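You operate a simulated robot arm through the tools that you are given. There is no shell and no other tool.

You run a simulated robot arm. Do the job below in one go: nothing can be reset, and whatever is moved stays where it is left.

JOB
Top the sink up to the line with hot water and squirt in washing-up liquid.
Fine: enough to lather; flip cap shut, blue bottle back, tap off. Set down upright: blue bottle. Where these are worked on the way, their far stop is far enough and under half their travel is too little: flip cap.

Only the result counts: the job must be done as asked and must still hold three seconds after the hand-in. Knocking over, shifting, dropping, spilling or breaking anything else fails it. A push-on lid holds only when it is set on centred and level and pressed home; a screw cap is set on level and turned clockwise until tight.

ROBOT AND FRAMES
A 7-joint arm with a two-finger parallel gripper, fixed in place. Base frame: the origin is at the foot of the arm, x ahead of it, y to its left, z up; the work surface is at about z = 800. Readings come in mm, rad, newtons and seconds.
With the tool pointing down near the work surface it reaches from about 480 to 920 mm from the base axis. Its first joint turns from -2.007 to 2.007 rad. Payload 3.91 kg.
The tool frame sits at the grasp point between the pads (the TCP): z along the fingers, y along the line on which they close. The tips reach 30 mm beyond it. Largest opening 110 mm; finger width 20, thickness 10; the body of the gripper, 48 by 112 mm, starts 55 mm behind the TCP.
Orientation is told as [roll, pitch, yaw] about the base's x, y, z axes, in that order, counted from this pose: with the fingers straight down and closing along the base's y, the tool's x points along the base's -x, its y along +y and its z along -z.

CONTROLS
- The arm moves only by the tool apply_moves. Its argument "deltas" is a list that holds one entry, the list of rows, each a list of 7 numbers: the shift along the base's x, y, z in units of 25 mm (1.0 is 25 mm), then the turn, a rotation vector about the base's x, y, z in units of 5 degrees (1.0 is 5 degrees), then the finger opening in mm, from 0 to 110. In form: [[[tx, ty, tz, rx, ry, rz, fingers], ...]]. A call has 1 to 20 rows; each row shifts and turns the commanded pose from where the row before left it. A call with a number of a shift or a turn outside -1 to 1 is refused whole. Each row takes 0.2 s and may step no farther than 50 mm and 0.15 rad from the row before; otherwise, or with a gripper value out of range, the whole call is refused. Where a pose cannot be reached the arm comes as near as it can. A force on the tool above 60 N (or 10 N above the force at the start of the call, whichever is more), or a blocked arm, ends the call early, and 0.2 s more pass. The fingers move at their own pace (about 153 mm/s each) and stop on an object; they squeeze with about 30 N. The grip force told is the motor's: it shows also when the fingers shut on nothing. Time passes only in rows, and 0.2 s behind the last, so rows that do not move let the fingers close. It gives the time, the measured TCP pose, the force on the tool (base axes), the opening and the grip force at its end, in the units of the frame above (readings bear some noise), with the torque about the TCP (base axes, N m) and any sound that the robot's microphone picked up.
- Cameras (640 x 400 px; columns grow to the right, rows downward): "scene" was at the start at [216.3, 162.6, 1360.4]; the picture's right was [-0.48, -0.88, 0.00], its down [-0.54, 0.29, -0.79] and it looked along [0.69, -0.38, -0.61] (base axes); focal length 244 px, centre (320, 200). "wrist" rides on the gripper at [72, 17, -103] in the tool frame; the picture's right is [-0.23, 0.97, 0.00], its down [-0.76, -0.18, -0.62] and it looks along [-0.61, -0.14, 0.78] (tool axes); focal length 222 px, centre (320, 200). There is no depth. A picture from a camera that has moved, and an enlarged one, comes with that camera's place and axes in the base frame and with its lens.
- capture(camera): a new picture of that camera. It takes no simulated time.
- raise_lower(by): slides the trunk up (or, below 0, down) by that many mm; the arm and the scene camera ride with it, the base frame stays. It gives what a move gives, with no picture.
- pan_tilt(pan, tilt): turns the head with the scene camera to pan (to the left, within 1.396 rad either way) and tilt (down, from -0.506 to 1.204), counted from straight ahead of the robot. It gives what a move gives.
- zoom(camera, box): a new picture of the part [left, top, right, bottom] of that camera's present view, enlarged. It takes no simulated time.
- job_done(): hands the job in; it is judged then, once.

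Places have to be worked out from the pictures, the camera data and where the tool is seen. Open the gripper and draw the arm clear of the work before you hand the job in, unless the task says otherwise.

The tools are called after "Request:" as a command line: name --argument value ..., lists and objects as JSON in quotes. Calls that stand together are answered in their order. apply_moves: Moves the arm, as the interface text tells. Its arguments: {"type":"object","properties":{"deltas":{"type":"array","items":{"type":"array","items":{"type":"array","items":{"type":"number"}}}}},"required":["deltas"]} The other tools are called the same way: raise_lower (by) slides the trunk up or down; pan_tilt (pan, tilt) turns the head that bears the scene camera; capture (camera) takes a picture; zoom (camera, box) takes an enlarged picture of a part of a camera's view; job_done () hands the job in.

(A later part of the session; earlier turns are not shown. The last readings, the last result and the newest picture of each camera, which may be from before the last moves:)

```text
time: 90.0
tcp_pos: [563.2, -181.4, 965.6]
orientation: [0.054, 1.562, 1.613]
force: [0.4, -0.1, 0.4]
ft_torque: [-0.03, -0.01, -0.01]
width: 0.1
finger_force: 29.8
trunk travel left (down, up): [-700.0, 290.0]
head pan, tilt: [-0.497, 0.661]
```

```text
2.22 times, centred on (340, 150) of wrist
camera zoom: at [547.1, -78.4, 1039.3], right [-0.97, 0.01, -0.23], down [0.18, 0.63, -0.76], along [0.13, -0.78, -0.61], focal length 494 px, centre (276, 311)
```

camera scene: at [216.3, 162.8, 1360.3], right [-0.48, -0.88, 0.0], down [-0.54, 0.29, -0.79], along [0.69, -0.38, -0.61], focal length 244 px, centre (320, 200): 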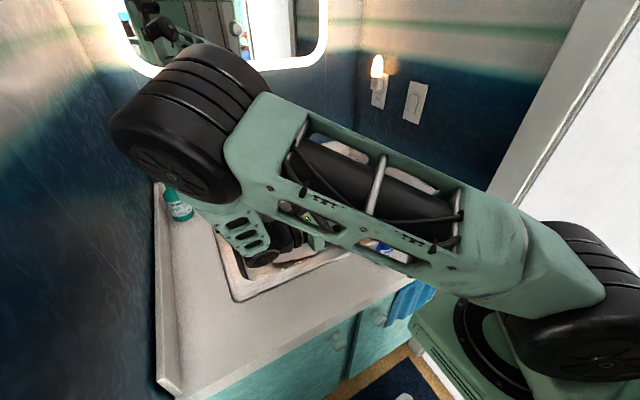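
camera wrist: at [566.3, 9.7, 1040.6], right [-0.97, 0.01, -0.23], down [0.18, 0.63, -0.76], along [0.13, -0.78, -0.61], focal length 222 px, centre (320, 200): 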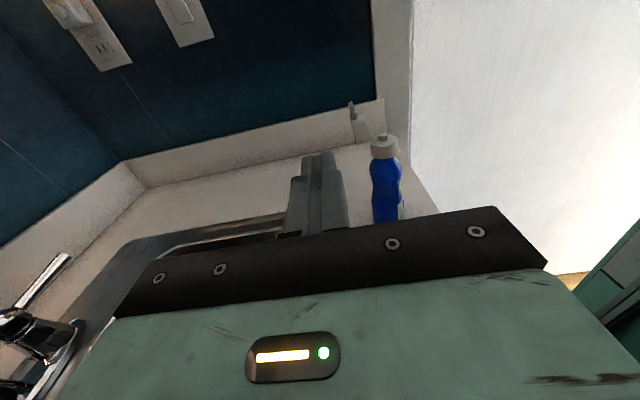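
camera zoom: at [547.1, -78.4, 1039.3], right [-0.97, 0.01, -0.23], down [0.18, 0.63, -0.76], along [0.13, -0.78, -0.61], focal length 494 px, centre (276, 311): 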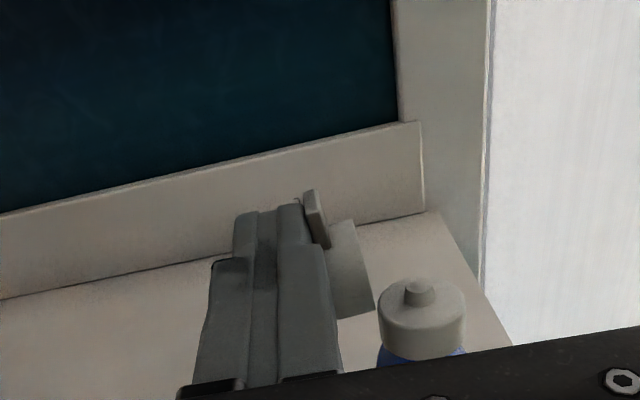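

The finger is right beside the tab. I'll push slowly toward the robot and watch the lid turn.

Request:
apply_moves --deltas '[[[-0.14, 0, 0, 0, 0, 0, 0], [-0.14, 0, 0, 0, 0, 0, 0], [-0.14, 0, 0, 0, 0, 0, 0], [-0.14, 0, 0, 0, 0, 0, 0], [-0.14, 0, 0, 0, 0, 0, 0]]]'

Request:
zoom --camera "wrist" --box '[240, 60, 440, 240]'

Request:
zoom --camera "scene" --box '[350, 205, 420, 270]'

```text
time: 91.2
tcp_pos: [546.0, -180.0, 964.8]
orientation: [0.064, 1.563, 1.624]
force: [0.3, 0.2, 0.1]
ft_torque: [-0.02, 0.0, -0.01]
width: 0.1
finger_force: 30.1
trunk travel left (down, up): [-700.0, 290.0]
head pan, tilt: [-0.497, 0.661]
```

```text
2.22 times, centred on (340, 150) of wrist
camera zoom: at [529.1, -78.8, 1038.3], right [-0.97, 0.01, -0.23], down [0.18, 0.63, -0.76], along [0.13, -0.78, -0.61], focal length 494 px, centre (276, 311)
```

zoom: 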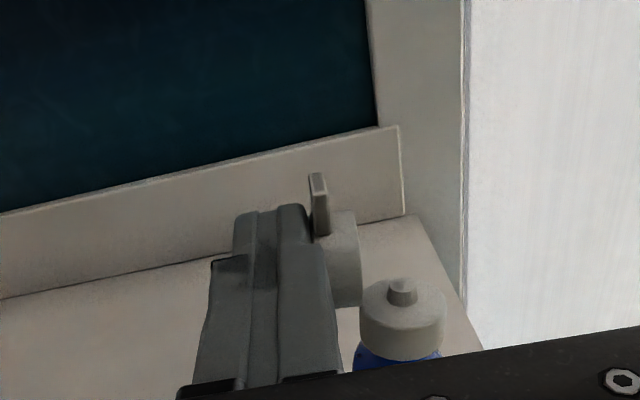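

```text
6.15 times, centred on (385, 238) of scene
camera zoom: at [216.3, 162.7, 1360.4], right [-0.48, -0.88, 0.0], down [-0.54, 0.29, -0.79], along [0.69, -0.38, -0.61], focal length 1504 px, centre (-80, -31)
```

zoom: 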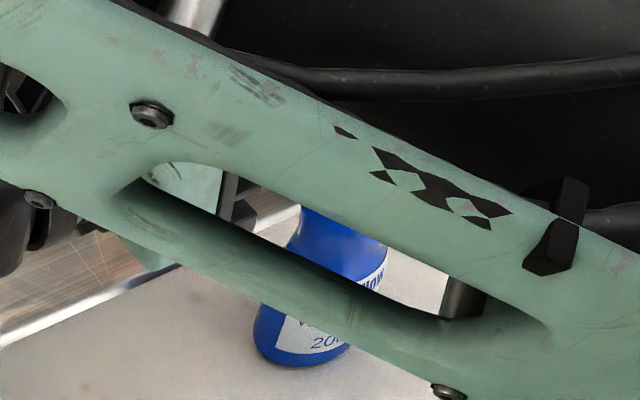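

The readings show no force, but the collar has followed the finger by about 12 mm, so I'm tilting the bottle rather than turning the lid. I'll back off slowly to let it stand again.

Request:
apply_moves --deltas '[[[0.1, 0, 0, 0, 0, 0, 0], [0.1, 0, 0, 0, 0, 0, 0], [0.1, 0, 0, 0, 0, 0, 0], [0.1, 0, 0, 0, 0, 0, 0], [0.1, 0, 0, 0, 0, 0, 0], [0.1, 0, 0, 0, 0, 0, 0], [0.1, 0, 0, 0, 0, 0, 0], [0.1, 0, 0, 0, 0, 0, 0], [0.1, 0, 0, 0, 0, 0, 0], [0.1, 0, 0, 0, 0, 0, 0]]]'

Request:
zoom --camera "wrist" --box '[240, 60, 440, 240]'

Request:
zoom --camera "scene" --box '[350, 205, 420, 270]'

```text
time: 93.3
tcp_pos: [571.5, -181.5, 965.9]
orientation: [0.017, 1.561, 1.574]
force: [-0.7, -0.5, 0.1]
ft_torque: [0.02, -0.03, -0.01]
width: 0.2
finger_force: 29.8
trunk travel left (down, up): [-700.0, 290.0]
head pan, tilt: [-0.497, 0.661]
```

```text
2.22 times, centred on (340, 150) of wrist
camera zoom: at [553.8, -79.2, 1039.1], right [-0.97, 0.01, -0.23], down [0.18, 0.63, -0.76], along [0.13, -0.78, -0.61], focal length 494 px, centre (276, 311)
```

zoom: 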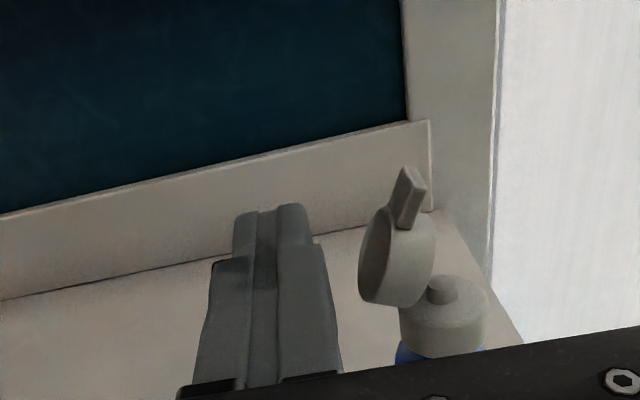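

```text
6.15 times, centred on (385, 238) of scene
camera zoom: at [216.3, 162.7, 1360.4], right [-0.48, -0.88, 0.0], down [-0.54, 0.29, -0.79], along [0.69, -0.38, -0.61], focal length 1504 px, centre (-80, -31)
```

zoom: 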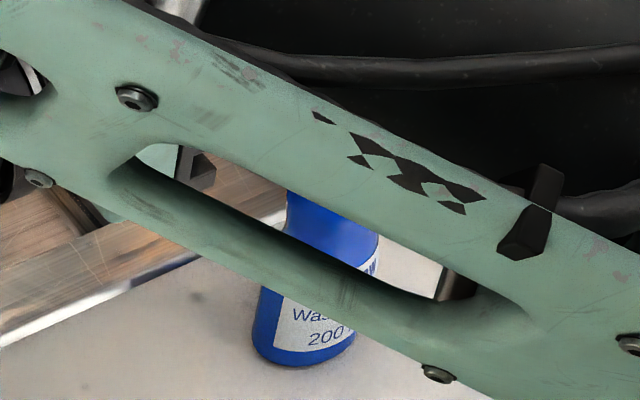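

The lid has in fact closed to about 65°, and the bottle is upright again. From here I can press straight down, which won't tip it; I'll move the closed fingers above the lid.

Request:
apply_moves --deltas '[[[0, 0, 0.7, 0, 0, 0, 0], [0, 0, 0.8, 0, 0, 0, 0], [-0.7, -0.2, 0, 0, 0, 0, 0], [-0.7, -0.2, 0, 0, 0, 0, 0], [-0.66, -0.1, 0, 0, 0, 0, 0]]]'

Request:
capture --camera "wrist"

Request:
zoom --camera "wrist" --box '[240, 100, 400, 240]'

```text
time: 94.5
tcp_pos: [519.5, -193.7, 1002.8]
orientation: [0.101, 1.561, 1.662]
force: [0.6, -0.5, -0.6]
ft_torque: [-0.01, -0.02, 0.0]
width: 0.0
finger_force: 30.3
trunk travel left (down, up): [-700.0, 290.0]
head pan, tilt: [-0.497, 0.661]
```

```text
taken
camera wrist: at [502.6, -90.9, 1076.7], right [-0.97, 0.01, -0.23], down [0.18, 0.63, -0.76], along [0.13, -0.78, -0.61], focal length 222 px, centre (320, 200)
```

wrist: 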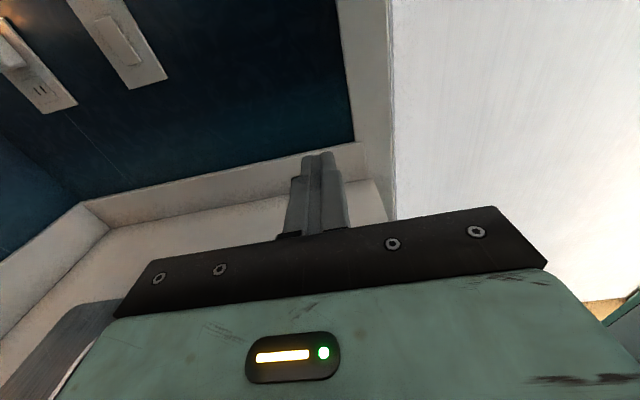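

```text
2.86 times, centred on (320, 170) of wrist
camera zoom: at [502.6, -90.9, 1076.7], right [-0.97, 0.01, -0.23], down [0.18, 0.63, -0.76], along [0.13, -0.78, -0.61], focal length 635 px, centre (320, 286)
```

zoom: 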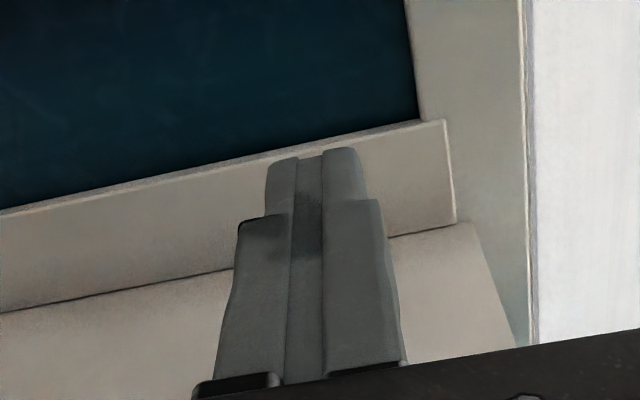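

The lid is hidden right below the fingers. I'll press down slowly and watch the forces.

Request:
apply_moves --deltas '[[[0, 0, -0.7, 0, 0, 0, 0], [0, 0, -0.16, 0, 0, 0, 0], [0, 0, -0.16, 0, 0, 0, 0], [0, 0, -0.16, 0, 0, 0, 0], [0, 0, -0.16, 0, 0, 0, 0]]]'

Request:
zoom --camera "wrist" --box '[240, 100, 400, 240]'

Request:
zoom --camera "scene" --box '[350, 205, 420, 270]'

```text
time: 95.8
tcp_pos: [518.7, -193.4, 968.3]
orientation: [0.017, 1.56, 1.577]
force: [0.4, -0.2, 0.0]
ft_torque: [0.01, 0.01, 0.01]
width: 0.0
finger_force: 30.1
trunk travel left (down, up): [-700.0, 290.0]
head pan, tilt: [-0.497, 0.661]
```

```text
2.86 times, centred on (320, 170) of wrist
camera zoom: at [502.9, -90.9, 1042.9], right [-0.97, 0.01, -0.23], down [0.18, 0.63, -0.76], along [0.13, -0.78, -0.61], focal length 635 px, centre (320, 286)
```

zoom: 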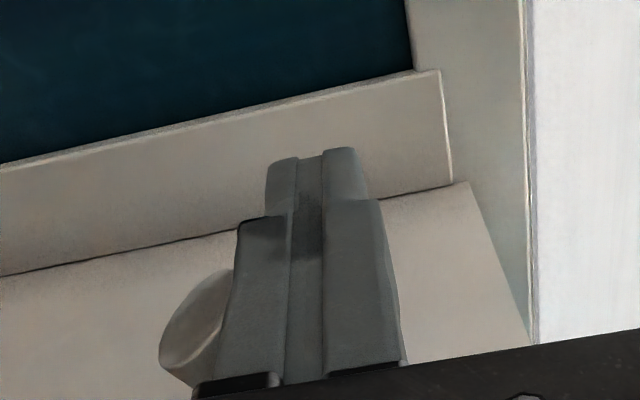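

```text
6.15 times, centred on (385, 238) of scene
camera zoom: at [216.2, 162.7, 1360.4], right [-0.48, -0.88, 0.0], down [-0.54, 0.29, -0.79], along [0.69, -0.38, -0.61], focal length 1504 px, centre (-80, -31)
```

zoom: 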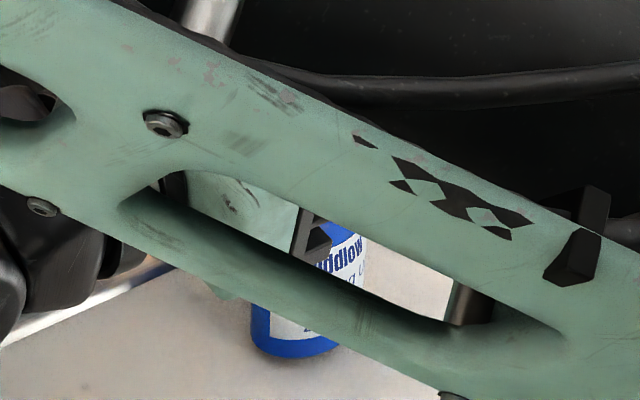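

The lid appears shifted to the far side of the finger and the label looks displaced. I need a fuller look before moving further.

Request:
capture --camera "wrist"

Request:
zoom --camera "scene" --box '[340, 190, 440, 290]'

Request:
zoom --camera "wrist" --box '[260, 160, 320, 240]'

```text
taken
camera wrist: at [502.9, -90.9, 1042.9], right [-0.97, 0.01, -0.23], down [0.18, 0.63, -0.76], along [0.13, -0.78, -0.61], focal length 222 px, centre (320, 200)
```

wrist: 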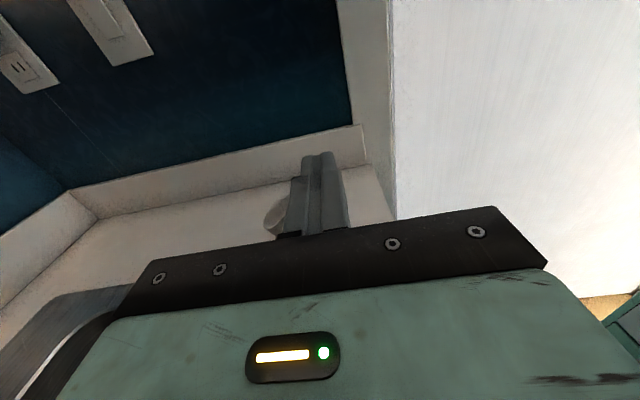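

```text
4.00 times, centred on (390, 240) of scene
camera zoom: at [216.2, 162.7, 1360.4], right [-0.48, -0.88, 0.0], down [-0.54, 0.29, -0.79], along [0.69, -0.38, -0.61], focal length 977 px, centre (40, 40)
```

zoom: 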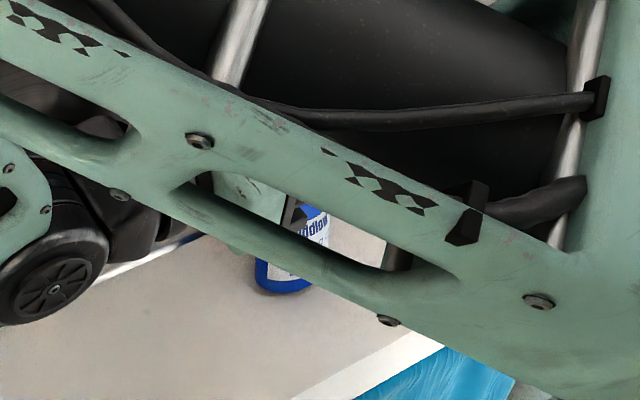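

```text
5.00 times, centred on (290, 200) of wrist
camera zoom: at [502.9, -90.9, 1042.9], right [-0.97, 0.01, -0.23], down [0.18, 0.63, -0.76], along [0.13, -0.78, -0.61], focal length 1111 px, centre (470, 200)
```

zoom: 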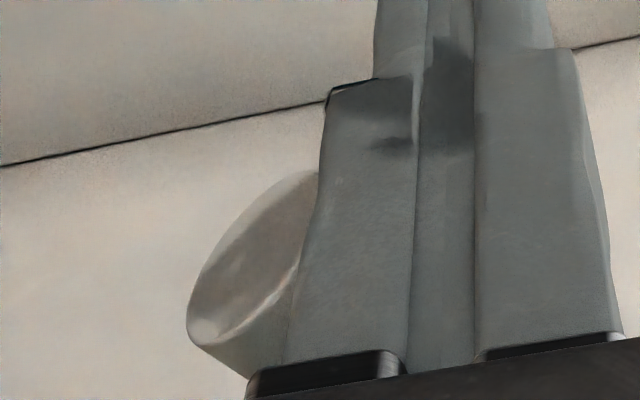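

The wide part of the fingers is wedged inside the open lid, leaning the bottle slightly away. I'll ease back toward the robot so the bottle settles, then raise clear.

Request:
apply_moves --deltas '[[[-0.1, 0, 0, 0, 0, 0, 0], [-0.1, 0, 0, 0, 0, 0, 0], [-0.1, 0, 0, 0, 0, 0, 0], [-0.1, 0, 0, 0, 0, 0, 0], [-0.1, 0, 0, 0, 0, 0, 0], [-0.1, 0, 0, 0, 0, 0, 0], [0, 0, 0.4, 0, 0, 0, 0], [0, 0, 0.8, 0, 0, 0, 0]]]'

Request:
capture --camera "wrist"

Request:
zoom --camera "wrist" --box '[220, 130, 360, 240]'

Request:
zoom --camera "scene" --box '[350, 205, 420, 270]'

```text
time: 97.5
tcp_pos: [504.7, -193.0, 999.7]
orientation: [0.122, 1.562, 1.684]
force: [0.2, -0.4, -0.1]
ft_torque: [-0.01, -0.02, -0.02]
width: 0.2
finger_force: 30.1
trunk travel left (down, up): [-700.0, 290.0]
head pan, tilt: [-0.497, 0.661]
```

```text
taken
camera wrist: at [487.8, -90.2, 1072.6], right [-0.97, 0.01, -0.23], down [0.18, 0.63, -0.76], along [0.13, -0.78, -0.61], focal length 222 px, centre (320, 200)
```

wrist: 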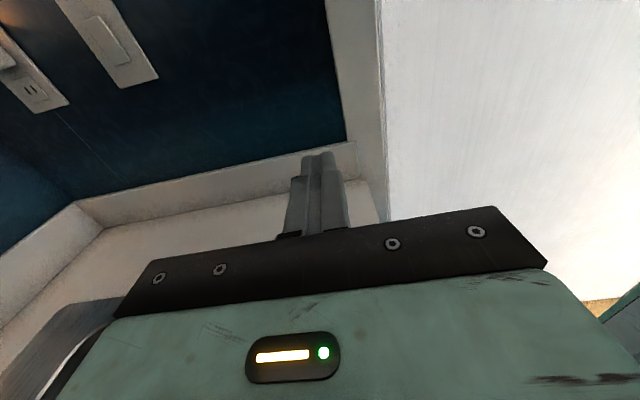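

```text
3.64 times, centred on (290, 185) of wrist
camera zoom: at [487.8, -90.2, 1072.6], right [-0.97, 0.01, -0.23], down [0.18, 0.63, -0.76], along [0.13, -0.78, -0.61], focal length 808 px, centre (429, 254)
```

zoom: 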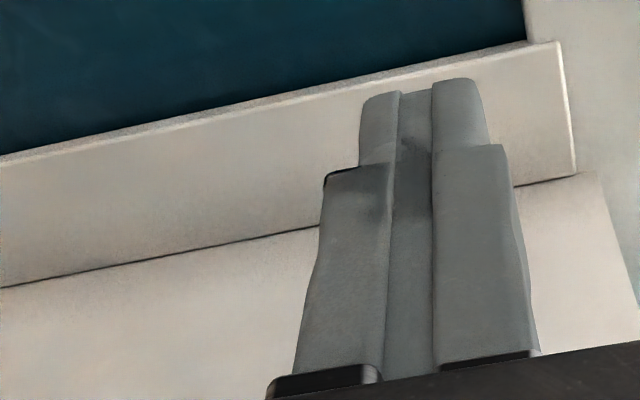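

```text
6.15 times, centred on (385, 238) of scene
camera zoom: at [216.4, 162.8, 1360.3], right [-0.48, -0.88, 0.0], down [-0.54, 0.29, -0.79], along [0.69, -0.38, -0.61], focal length 1504 px, centre (-80, -31)
```

zoom: 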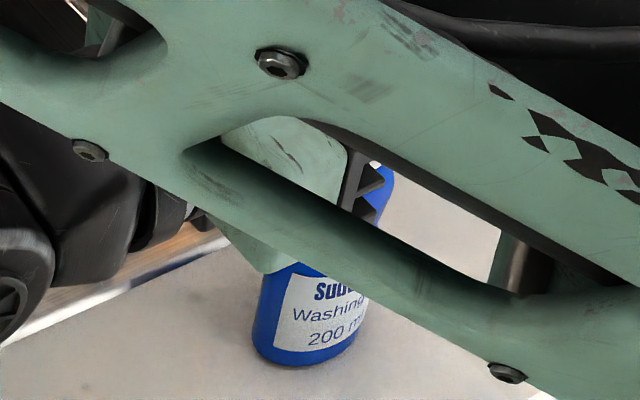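

The bottle is standing upright again. I'll back off along +y to see the lid's present angle.

Request:
apply_moves --deltas '[[[0.2, 0.9, 0, 0, 0, 0, 0], [0.2, 0.9, 0, 0, 0, 0, 0], [0.2, 0.9, 0, 0, 0, 0, 0], [0, 0.9, -0.5, 0, 0, 0, 60]]]'

Request:
zoom --camera "wrist" --box '[250, 110, 390, 240]'

```text
time: 98.5
tcp_pos: [519.3, -103.3, 987.7]
orientation: [0.041, 1.564, 1.6]
force: [0.2, 0.3, 0.0]
ft_torque: [0.0, -0.02, -0.01]
width: 60.1
finger_force: 0.0
trunk travel left (down, up): [-700.0, 290.0]
head pan, tilt: [-0.497, 0.661]
```

```text
3.08 times, centred on (320, 175) of wrist
camera zoom: at [503.4, -1.3, 1060.8], right [-0.97, 0.01, -0.23], down [0.18, 0.63, -0.76], along [0.13, -0.78, -0.61], focal length 684 px, centre (320, 277)
```

zoom: 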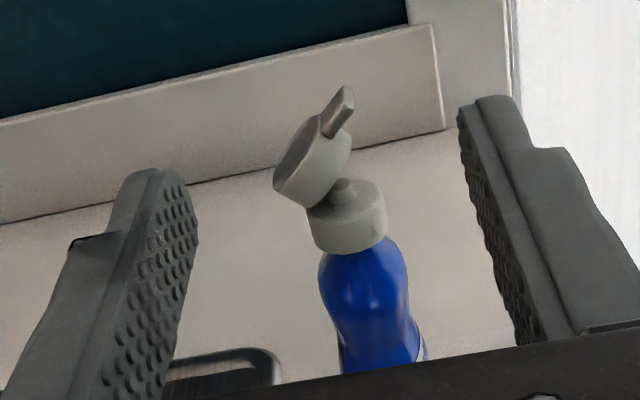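

The lid is now at about 50°, tab tip near (514, 973). The earlier lean came from the finger sliding on it, so this time I'll follow the lid's own arc while pressing. First I'll set the closed fingertips just above the tab.

Request:
apply_moves --deltas '[[[0, 0, 0.3, 0, 0, 0, 0], [-0.05, -0.8, 0, 0, 0, 0, 0], [-0.05, -0.8, 0, 0, 0, 0, 0], [-0.05, -0.8, 0, 0, 0, 0, 0], [-0.05, -0.7, 0, 0, 0, 0, 0], [0, 0, -0.2, 0, 0, 0, 0]]]'

Request:
zoom --camera "wrist" --box '[250, 110, 390, 240]'

```text
time: 100.0
tcp_pos: [513.1, -181.3, 989.2]
orientation: [0.04, 1.561, 1.599]
force: [-0.1, 0.2, -0.4]
ft_torque: [-0.01, 0.01, -0.01]
width: 0.0
finger_force: 30.4
trunk travel left (down, up): [-700.0, 290.0]
head pan, tilt: [-0.497, 0.661]
```

```text
3.08 times, centred on (320, 175) of wrist
camera zoom: at [497.7, -78.5, 1062.6], right [-0.97, 0.01, -0.23], down [0.18, 0.63, -0.76], along [0.13, -0.78, -0.61], focal length 684 px, centre (320, 277)
```

zoom: 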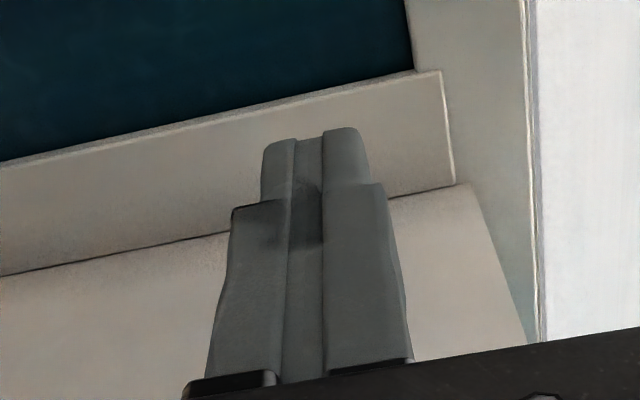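

The fingertips are above the tab. I'll touch down and follow the arc toward closed, stopping near 25° to check.

Request:
apply_moves --deltas '[[[0, 0, -0.24, 0, 0, 0, 0], [-0.06, 0, -0.1, 0, 0, 0, 0], [-0.12, 0, -0.08, 0, 0, 0, 0], [-0.115, 0, -0.086, 0, 0, 0, 0], [-0.104, 0, -0.095, 0, 0, 0, 0], [-0.096, 0, -0.105, 0, 0, 0, 0], [-0.088, 0, -0.115, 0, 0, 0, 0]]]'

Request:
zoom --camera "wrist" --box '[230, 120, 370, 240]'

Request:
zoom --camera "scene" --box '[350, 205, 420, 270]'

```text
time: 101.5
tcp_pos: [499.1, -180.8, 969.0]
orientation: [0.098, 1.561, 1.661]
force: [-0.3, 0.1, 0.3]
ft_torque: [-0.02, 0.0, 0.0]
width: 0.0
finger_force: 29.8
trunk travel left (down, up): [-700.0, 290.0]
head pan, tilt: [-0.497, 0.661]
```

```text
3.33 times, centred on (300, 180) of wrist
camera zoom: at [483.3, -78.3, 1042.1], right [-0.97, 0.01, -0.23], down [0.18, 0.63, -0.76], along [0.13, -0.78, -0.61], focal length 740 px, centre (387, 267)
```

zoom: 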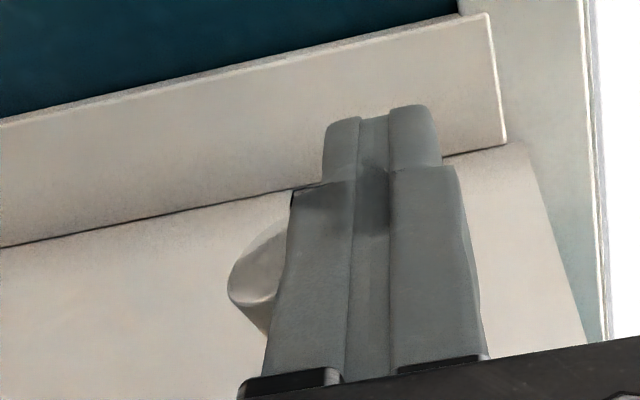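

```text
6.15 times, centred on (385, 238) of scene
camera zoom: at [216.3, 162.7, 1360.4], right [-0.48, -0.88, 0.0], down [-0.54, 0.29, -0.79], along [0.69, -0.38, -0.61], focal length 1504 px, centre (-80, -31)
```

zoom: 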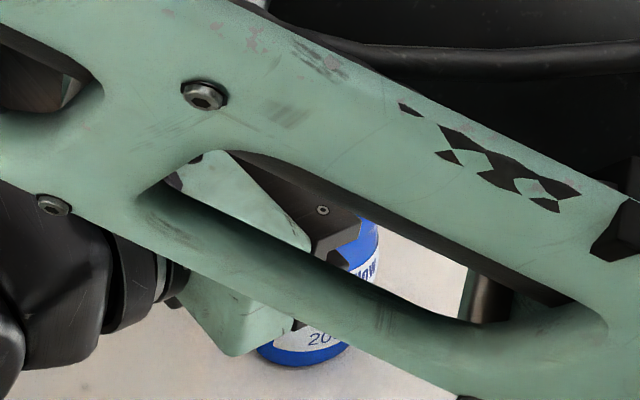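

The bottle stays upright and the lid follows, now near 25°. I'll continue the arc down to closed.

Request:
apply_moves --deltas '[[[-0.06, 0, -0.12, 0, 0, 0, 0], [-0.05, 0, -0.125, 0, 0, 0, 0], [-0.03, 0, -0.13, 0, 0, 0, 0], [-0.02, 0, -0.13, 0, 0, 0, 0]]]'

Request:
zoom --camera "wrist" --box '[230, 120, 370, 240]'

```text
time: 102.5
tcp_pos: [495.0, -180.6, 955.8]
orientation: [-0.043, 1.561, 1.517]
force: [0.5, 0.2, 1.7]
ft_torque: [-0.03, 0.01, 0.01]
width: 0.2
finger_force: 29.6
trunk travel left (down, up): [-700.0, 290.0]
head pan, tilt: [-0.497, 0.661]
```

```text
3.33 times, centred on (300, 180) of wrist
camera zoom: at [479.3, -78.0, 1030.0], right [-0.97, 0.01, -0.23], down [0.18, 0.63, -0.76], along [0.13, -0.78, -0.61], focal length 740 px, centre (387, 267)
```

zoom: 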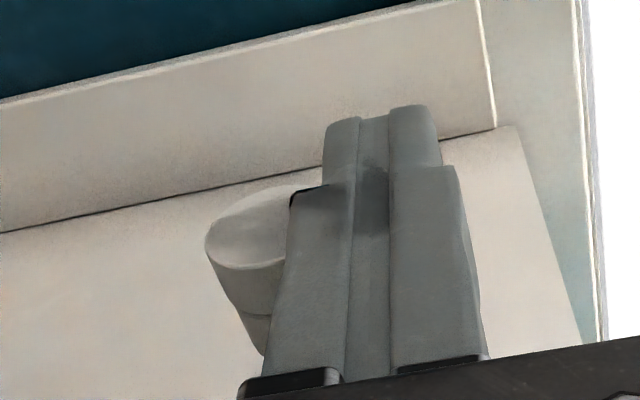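

The lid is nearly shut. I'll lift slightly, move over the lid's centre, and press it home.

Request:
apply_moves --deltas '[[[0, 0, 0.5, 0, 0, 0, 0], [0.45, -0.2, 0, 0, 0, 0, 0], [0.45, -0.2, 0, 0, 0, 0, 0], [0, 0, -0.2, 0, 0, 0, 0], [0, 0, -0.08, 0, 0, 0, 0]]]'

Request:
zoom --camera "wrist" --box '[230, 120, 370, 240]'

```text
time: 103.8
tcp_pos: [519.5, -190.8, 962.4]
orientation: [0.05, 1.562, 1.609]
force: [-0.6, -1.0, 0.2]
ft_torque: [0.04, 0.0, -0.02]
width: 0.0
finger_force: 30.1
trunk travel left (down, up): [-700.0, 290.0]
head pan, tilt: [-0.497, 0.661]
```

```text
3.33 times, centred on (300, 180) of wrist
camera zoom: at [502.8, -88.7, 1035.7], right [-0.97, 0.01, -0.23], down [0.18, 0.63, -0.76], along [0.13, -0.78, -0.61], focal length 740 px, centre (387, 267)
```

zoom: 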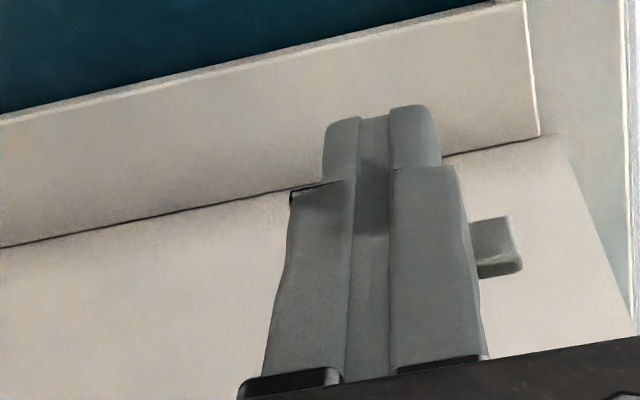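

The tab lies level at the right. I'll press down in millimetre steps until the lid seats.

Request:
apply_moves --deltas '[[[0, 0, -0.06, 0, 0, 0, 0], [0, 0, -0.06, 0, 0, 0, 0], [0, 0, -0.04, 0, 0, 0, 0]]]'

Request:
apply_moves --deltas '[[[0, 0, -0.05, 0, 0, 0, 0], [0, 0, 0, 0, 0, 0, 0]]]'

```text
time: 104.5
tcp_pos: [518.7, -190.2, 958.0]
orientation: [0.012, 1.563, 1.571]
force: [0.1, -0.3, 3.5]
ft_torque: [0.0, -0.04, 0.0]
width: 0.2
finger_force: 29.5
trunk travel left (down, up): [-700.0, 290.0]
head pan, tilt: [-0.497, 0.661]
```

```text
time: 105.2
tcp_pos: [518.3, -190.8, 958.0]
orientation: [-0.015, 1.565, 1.544]
force: [-1.1, 0.8, 11.5]
ft_torque: [-0.01, -0.11, 0.01]
width: 0.2
finger_force: 30.2
trunk travel left (down, up): [-700.0, 290.0]
head pan, tilt: [-0.497, 0.661]
```

The finger bottoms out at the closed-lid height with 11 N. I'll press a touch more to make sure, then lift off.

Request:
apply_moves --deltas '[[[0, 0, -0.05, 0, 0, 0, 0], [0, 0, 0, 0, 0, 0, 0]]]'

Request:
apply_moves --deltas '[[[0, 0, 0.2, 0, 0, 0, 0], [0, 0, 0.8, 0, 0, 0, 0], [0, 0.5, 0.5, 0, 0, 0, 0], [0, 0.9, 0, 0, 0, 0, 0], [0, 0.9, 0, 0, 0, 0, 0], [0, 0.9, 0, 0, 0, 0, 60]]]'

Request:
zoom --camera "wrist" --box '[250, 110, 390, 240]'

```text
time: 105.8
tcp_pos: [517.6, -191.9, 957.1]
orientation: [-0.139, 1.566, 1.421]
force: [1.8, 1.4, 24.0]
ft_torque: [-0.01, -0.2, -0.03]
width: 0.0
finger_force: 30.0
trunk travel left (down, up): [-700.0, 290.0]
head pan, tilt: [-0.497, 0.661]
```

```text
time: 107.2
tcp_pos: [518.8, -111.3, 993.7]
orientation: [0.074, 1.564, 1.634]
force: [0.8, -0.8, 0.7]
ft_torque: [-0.01, 0.01, -0.03]
width: 60.2
finger_force: 0.2
trunk travel left (down, up): [-700.0, 290.0]
head pan, tilt: [-0.497, 0.661]
```

```text
3.08 times, centred on (320, 175) of wrist
camera zoom: at [503.0, -7.9, 1066.6], right [-0.97, 0.01, -0.23], down [0.18, 0.63, -0.76], along [0.13, -0.78, -0.61], focal length 684 px, centre (320, 277)
```

zoom: 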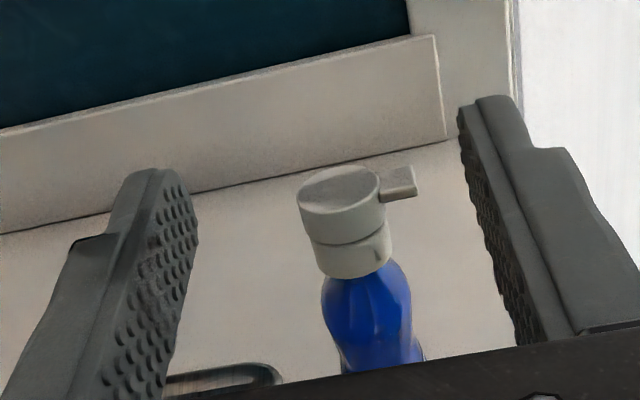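

The lid is down. I'll check the seam closely and then look at the sink.

Request:
zoom --camera "wrist" --box '[305, 155, 355, 215]'

Request:
capture --camera "scene"

```text
6.67 times, centred on (330, 185) of wrist
camera zoom: at [503.0, -7.9, 1066.6], right [-0.97, 0.01, -0.23], down [0.18, 0.63, -0.76], along [0.13, -0.78, -0.61], focal length 1481 px, centre (253, 300)
```

zoom: 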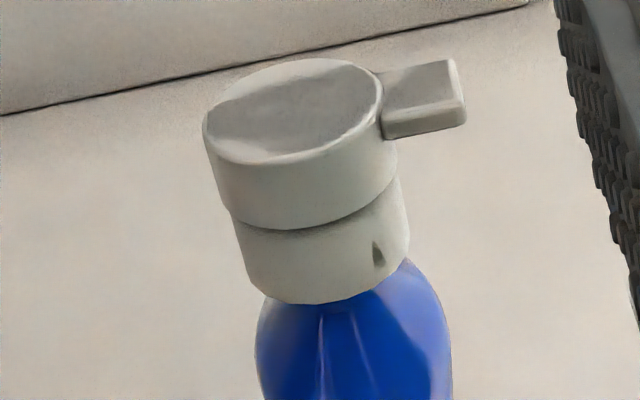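

```text
taken
camera scene: at [216.4, 162.5, 1360.4], right [-0.48, -0.88, 0.0], down [-0.54, 0.29, -0.79], along [0.69, -0.38, -0.61], focal length 244 px, centre (320, 200)
```

scene: 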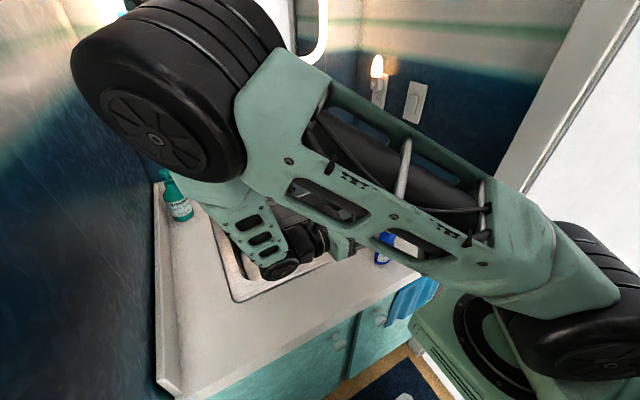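

The cap is shut flush and the bottle stands upright. I'll raise the arm clear and turn the tool back, so I can inspect the sink.

Request:
apply_moves --deltas '[[[0.27, 0.57, 0.91, 0, 0, 0, 60], [0.27, 0.57, 0.91, 0, 0, 0, 60], [0.27, 0.57, 0.91, 0, 0, 0, 60], [0.27, 0.57, 0.91, 0, 0, 0, 60], [0.27, 0.57, 0.91, 0, 0, 0, 60], [0.27, 0.57, 0.91, 0, 0, 0, 60]]]'

Request:
apply_moves --deltas '[[[0, 0, 0, 0.866, -0.866, -0.866, 60], [0, 0, 0, 0.866, -0.866, -0.866, 60], [0, 0, 0, 0.866, -0.866, -0.866, 60], [0, 0, 0, 0.866, -0.866, -0.866, 60], [0, 0, 0, 0.866, -0.866, -0.866, 60], [0, 0, 0, 0.866, -0.866, -0.866, 60], [0, 0, 0, 0.866, -0.866, -0.866, 60], [0, 0, 0, 0.866, -0.866, -0.866, 60], [0, 0, 0, 0.866, -0.866, -0.866, 60], [0, 0, 0, 0.866, -0.866, -0.866, 60], [0, 0, 0, 0.866, -0.866, -0.866, 60], [0, 0, 0, 0.866, -0.866, -0.866, 60], [0, 0, 0, 0.866, -0.866, -0.866, 60], [0, 0, 0, 0.866, -0.866, -0.866, 60], [0, 0, 0, 0.866, -0.866, -0.866, 60], [0, 0, 0, 0.866, -0.866, -0.866, 60]]]'

Request:
capture --camera "scene"

Request:
capture --camera "wrist"

```text
time: 108.5
tcp_pos: [559.2, -27.2, 1131.2]
orientation: [0.17, 1.562, 1.729]
force: [-0.2, 0.0, -0.5]
ft_torque: [0.0, -0.01, -0.03]
width: 59.9
finger_force: 0.0
trunk travel left (down, up): [-700.0, 290.0]
head pan, tilt: [-0.497, 0.661]
```

```text
time: 112.0
tcp_pos: [559.6, -25.5, 1130.1]
orientation: [0.01, -0.01, 0.0]
force: [0.6, -0.1, 0.0]
ft_torque: [-0.02, 0.01, -0.02]
width: 60.3
finger_force: 0.0
trunk travel left (down, up): [-700.0, 290.0]
head pan, tilt: [-0.497, 0.661]
```

```text
taken
camera scene: at [216.5, 162.9, 1360.4], right [-0.48, -0.88, 0.0], down [-0.54, 0.29, -0.79], along [0.69, -0.38, -0.61], focal length 244 px, centre (320, 200)
```

scene: 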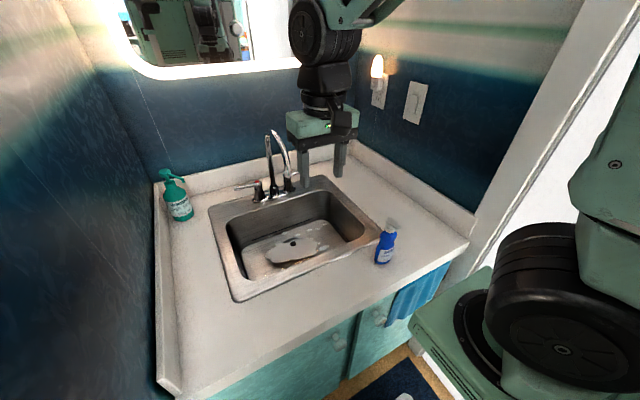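

```text
taken
camera wrist: at [485.1, -10.4, 1233.0], right [0.23, 0.97, 0.01], down [0.76, -0.19, 0.63], along [0.61, -0.13, -0.78], focal length 222 px, centre (320, 200)
```

wrist: 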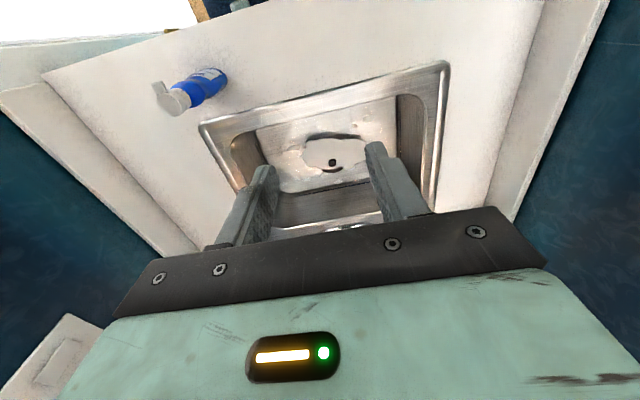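

Request:
zoom --camera "scene" --box '[215, 180, 385, 300]'

Request:
zoom --camera "scene" --box '[355, 210, 415, 270]'

Request:
zoom --camera "scene" --box '[240, 225, 280, 251]'

Request:
zoom --camera "scene" --box '[220, 120, 320, 210]'

```text
3.33 times, centred on (300, 240) of scene
camera zoom: at [216.5, 162.9, 1360.4], right [-0.48, -0.88, 0.0], down [-0.54, 0.29, -0.79], along [0.69, -0.38, -0.61], focal length 814 px, centre (387, 67)
```

zoom: 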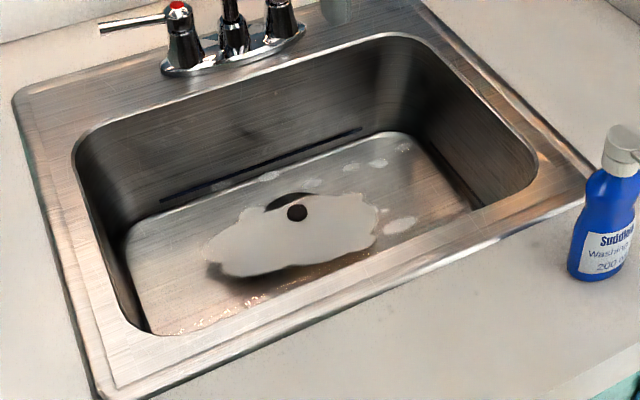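

```text
6.67 times, centred on (385, 240) of scene
camera zoom: at [216.5, 162.9, 1360.4], right [-0.48, -0.88, 0.0], down [-0.54, 0.29, -0.79], along [0.69, -0.38, -0.61], focal length 1629 px, centre (-113, -67)
```

zoom: 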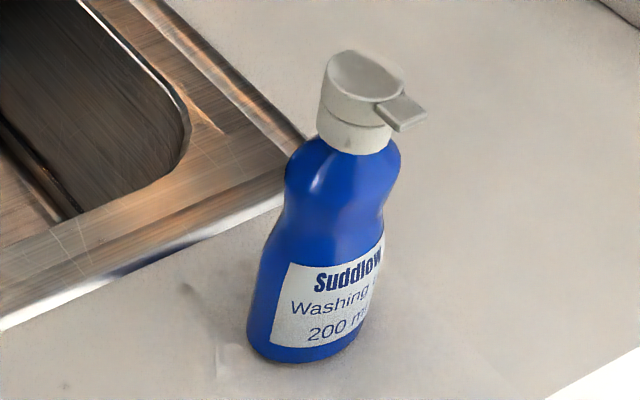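

```text
15.38 times, centred on (260, 238) of scene
camera zoom: at [216.5, 162.9, 1360.4], right [-0.48, -0.88, 0.0], down [-0.54, 0.29, -0.79], along [0.69, -0.38, -0.61], focal length 3759 px, centre (1243, -385)
```

zoom: 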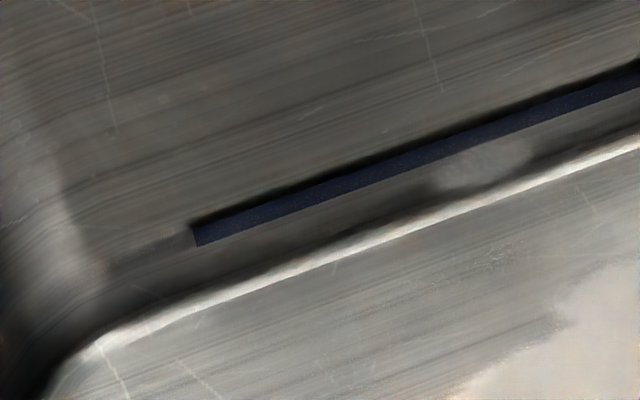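

```text
4.44 times, centred on (270, 165) of scene
camera zoom: at [216.5, 162.9, 1360.4], right [-0.48, -0.88, 0.0], down [-0.54, 0.29, -0.79], along [0.69, -0.38, -0.61], focal length 1086 px, centre (542, 356)
```

zoom: 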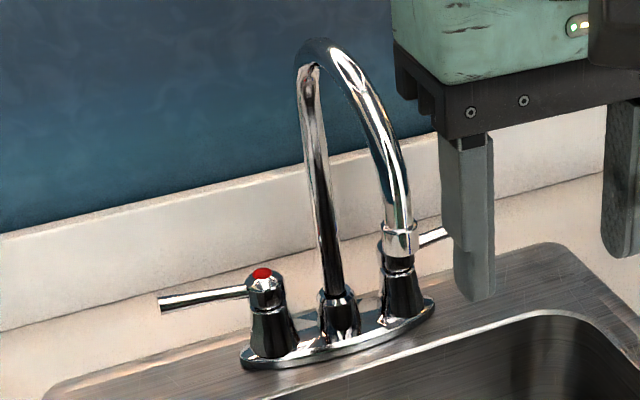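

Suds are floating, the tap is off, and the bottle is back with its cap shut. The foam lies on the water surface, so I can triangulate its height from both cameras right now to confirm the level.

Request:
zoom --camera "wrist" --box '[255, 95, 385, 200]'

Request:
zoom --camera "scene" --box '[260, 215, 340, 270]'

Request:
zoom --camera "scene" --box '[285, 205, 345, 245]'

Request:
zoom --camera "wrist" --box '[255, 120, 315, 165]'

```text
3.81 times, centred on (320, 148) of wrist
camera zoom: at [485.1, -10.4, 1233.0], right [0.23, 0.97, 0.01], down [0.76, -0.19, 0.63], along [0.61, -0.13, -0.78], focal length 846 px, centre (320, 400)
```

zoom: 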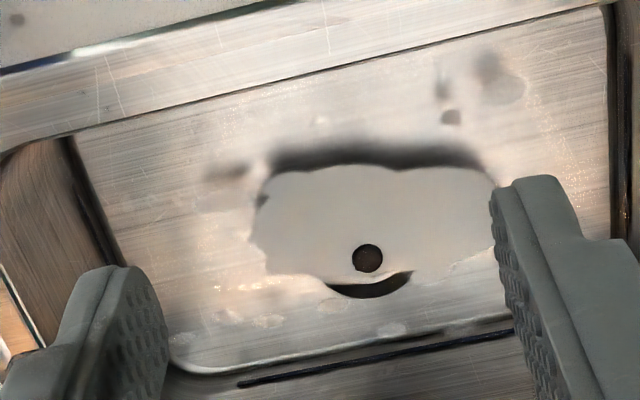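

```text
7.27 times, centred on (300, 242) of scene
camera zoom: at [216.5, 162.9, 1360.4], right [-0.48, -0.88, 0.0], down [-0.54, 0.29, -0.79], along [0.69, -0.38, -0.61], focal length 1777 px, centre (466, -109)
```

zoom: 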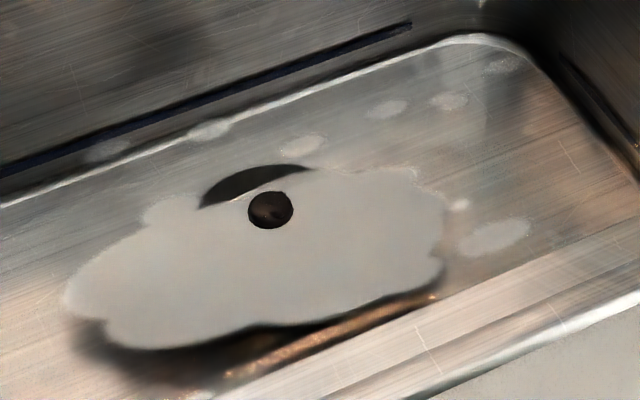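

```text
10.00 times, centred on (315, 225) of scene
camera zoom: at [216.5, 162.9, 1360.4], right [-0.48, -0.88, 0.0], down [-0.54, 0.29, -0.79], along [0.69, -0.38, -0.61], focal length 2443 px, centre (370, -50)
```

zoom: 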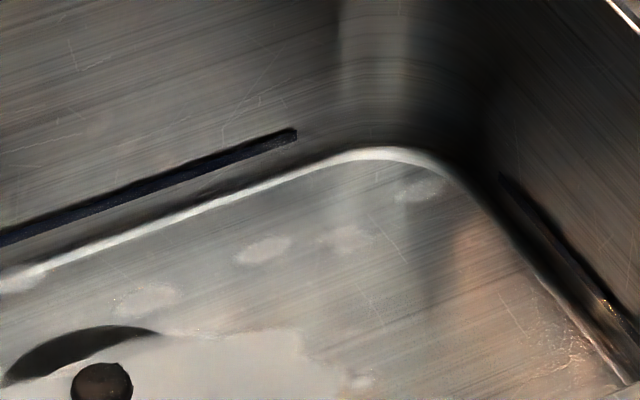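

```text
8.89 times, centred on (285, 142) of wrist
camera zoom: at [485.1, -10.4, 1233.0], right [0.23, 0.97, 0.01], down [0.76, -0.19, 0.63], along [0.61, -0.13, -0.78], focal length 1974 px, centre (631, 711)
```

zoom: 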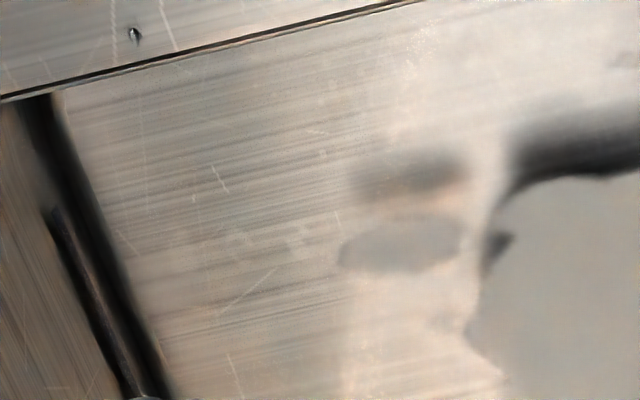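

Triangulating the foam puts the water at z≈681 and the line's top edge at about 679, so the level is right at the line. I noticed small dark specks on the front rim and counter, so I'll look at those closely.

Request:
zoom --camera "wrist" --box '[200, 60, 300, 135]'

Request:
zoom --camera "scene" --box '[330, 240, 400, 290]'

Request:
zoom --camera "wrist" --box '[140, 50, 260, 130]'

Request:
zoom --camera "scene" --box '[200, 230, 360, 330]'

```text
5.33 times, centred on (250, 98) of wrist
camera zoom: at [485.1, -10.4, 1233.0], right [0.23, 0.97, 0.01], down [0.76, -0.19, 0.63], along [0.61, -0.13, -0.78], focal length 1185 px, centre (693, 747)
```

zoom: 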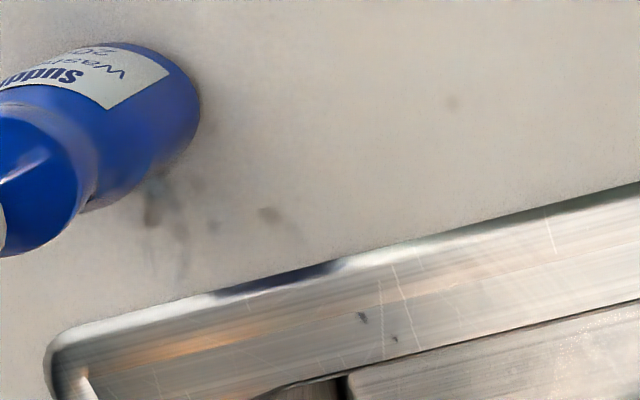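

```text
8.00 times, centred on (365, 265) of scene
camera zoom: at [216.5, 162.9, 1360.4], right [-0.48, -0.88, 0.0], down [-0.54, 0.29, -0.79], along [0.69, -0.38, -0.61], focal length 1954 px, centre (-40, -320)
```

zoom: 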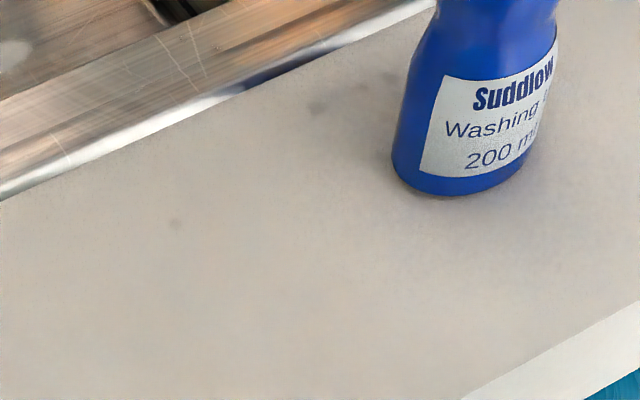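

```text
5.00 times, centred on (200, 90) of wrist
camera zoom: at [485.1, -10.4, 1233.0], right [0.23, 0.97, 0.01], down [0.76, -0.19, 0.63], along [0.61, -0.13, -0.78], focal length 1111 px, centre (920, 750)
```

zoom: 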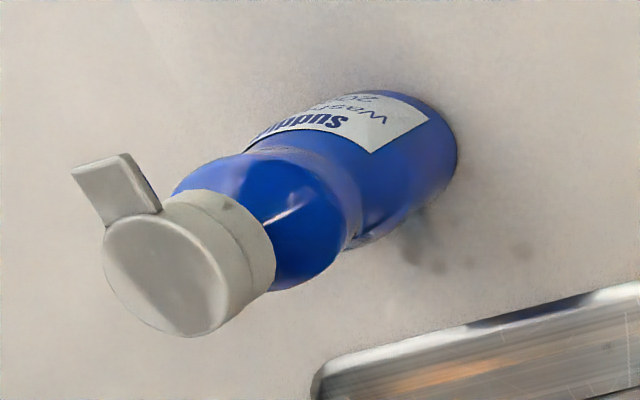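

```text
4.00 times, centred on (280, 280) of scene
camera zoom: at [216.5, 162.9, 1360.4], right [-0.48, -0.88, 0.0], down [-0.54, 0.29, -0.79], along [0.69, -0.38, -0.61], focal length 977 px, centre (480, -120)
```

zoom: 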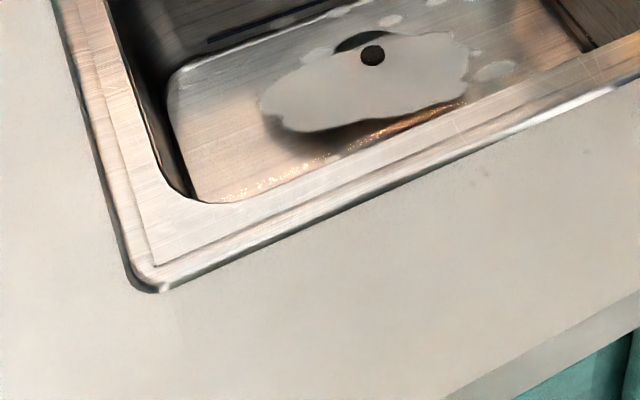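

Request:
zoom --camera "wrist" --box '[255, 105, 295, 130]'

Request:
zoom --camera "wrist" --box '[210, 80, 260, 115]'

Request:
zoom --camera "wrist" --box '[220, 130, 440, 260]'

```text
16.00 times, centred on (275, 118) of wrist
camera zoom: at [485.1, -10.4, 1233.0], right [0.23, 0.97, 0.01], down [0.76, -0.19, 0.63], along [0.61, -0.13, -0.78], focal length 3554 px, centre (1040, 1520)
```

zoom: 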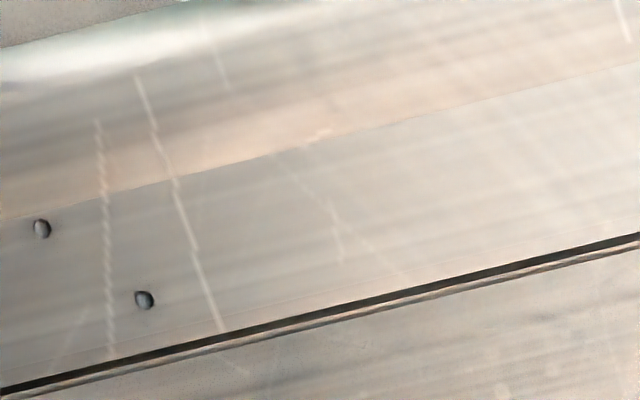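

```text
11.43 times, centred on (235, 98) of wrist
camera zoom: at [485.1, -10.4, 1233.0], right [0.23, 0.97, 0.01], down [0.76, -0.19, 0.63], along [0.61, -0.13, -0.78], focal length 2538 px, centre (1291, 1371)
```

zoom: 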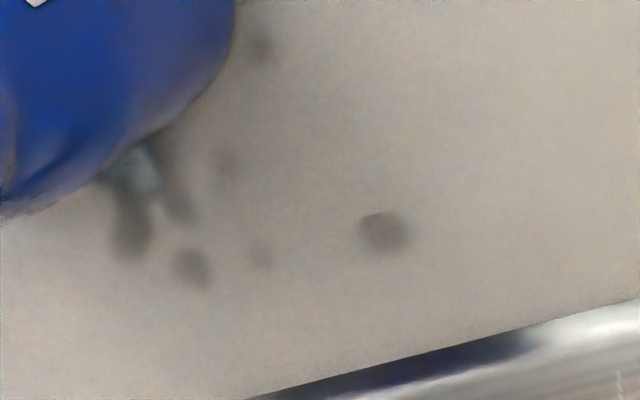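

```text
2.91 times, centred on (330, 195) of wrist
camera zoom: at [485.1, -10.4, 1233.0], right [0.23, 0.97, 0.01], down [0.76, -0.19, 0.63], along [0.61, -0.13, -0.78], focal length 646 px, centre (291, 214)
```

zoom: 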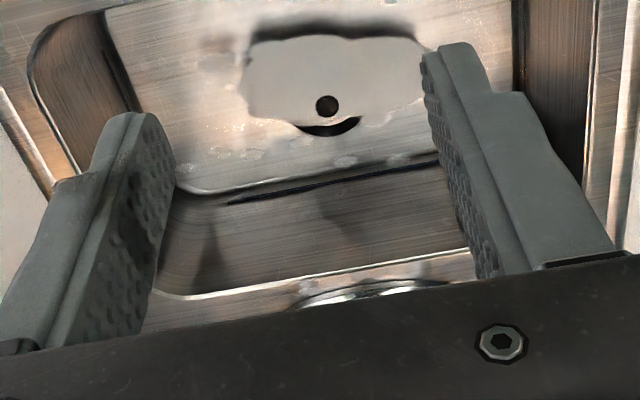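

The marks are two tiny droplets on the rim and a few faint damp spots, dripped from the fingertips; nothing has been upset. I'll check the cap seam once more against the starting picture.

Request:
zoom --camera "scene" --box '[375, 210, 410, 238]'

Request:
zoom --camera "scene" --box '[240, 232, 270, 252]'

```text
14.29 times, centred on (392, 224) of scene
camera zoom: at [216.5, 162.9, 1360.4], right [-0.48, -0.88, 0.0], down [-0.54, 0.29, -0.79], along [0.69, -0.38, -0.61], focal length 3490 px, centre (-716, -143)
```

zoom: 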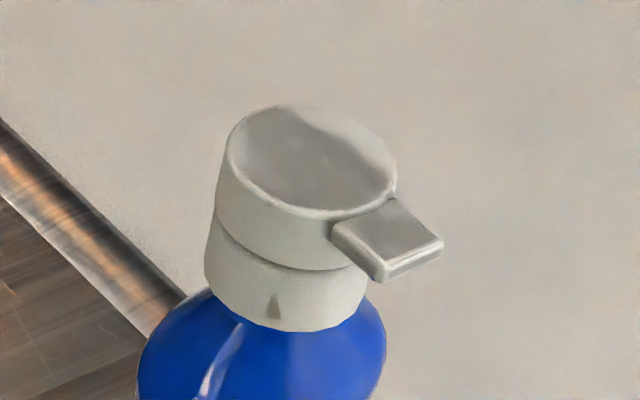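

```text
16.00 times, centred on (255, 242) of scene
camera zoom: at [216.5, 162.9, 1360.4], right [-0.48, -0.88, 0.0], down [-0.54, 0.29, -0.79], along [0.69, -0.38, -0.61], focal length 3909 px, centre (1360, -472)
```

zoom: 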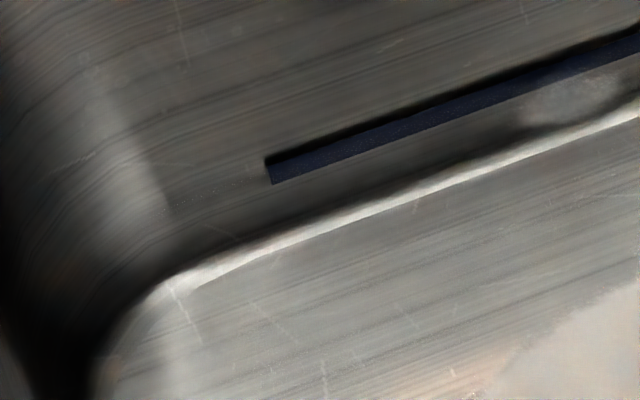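

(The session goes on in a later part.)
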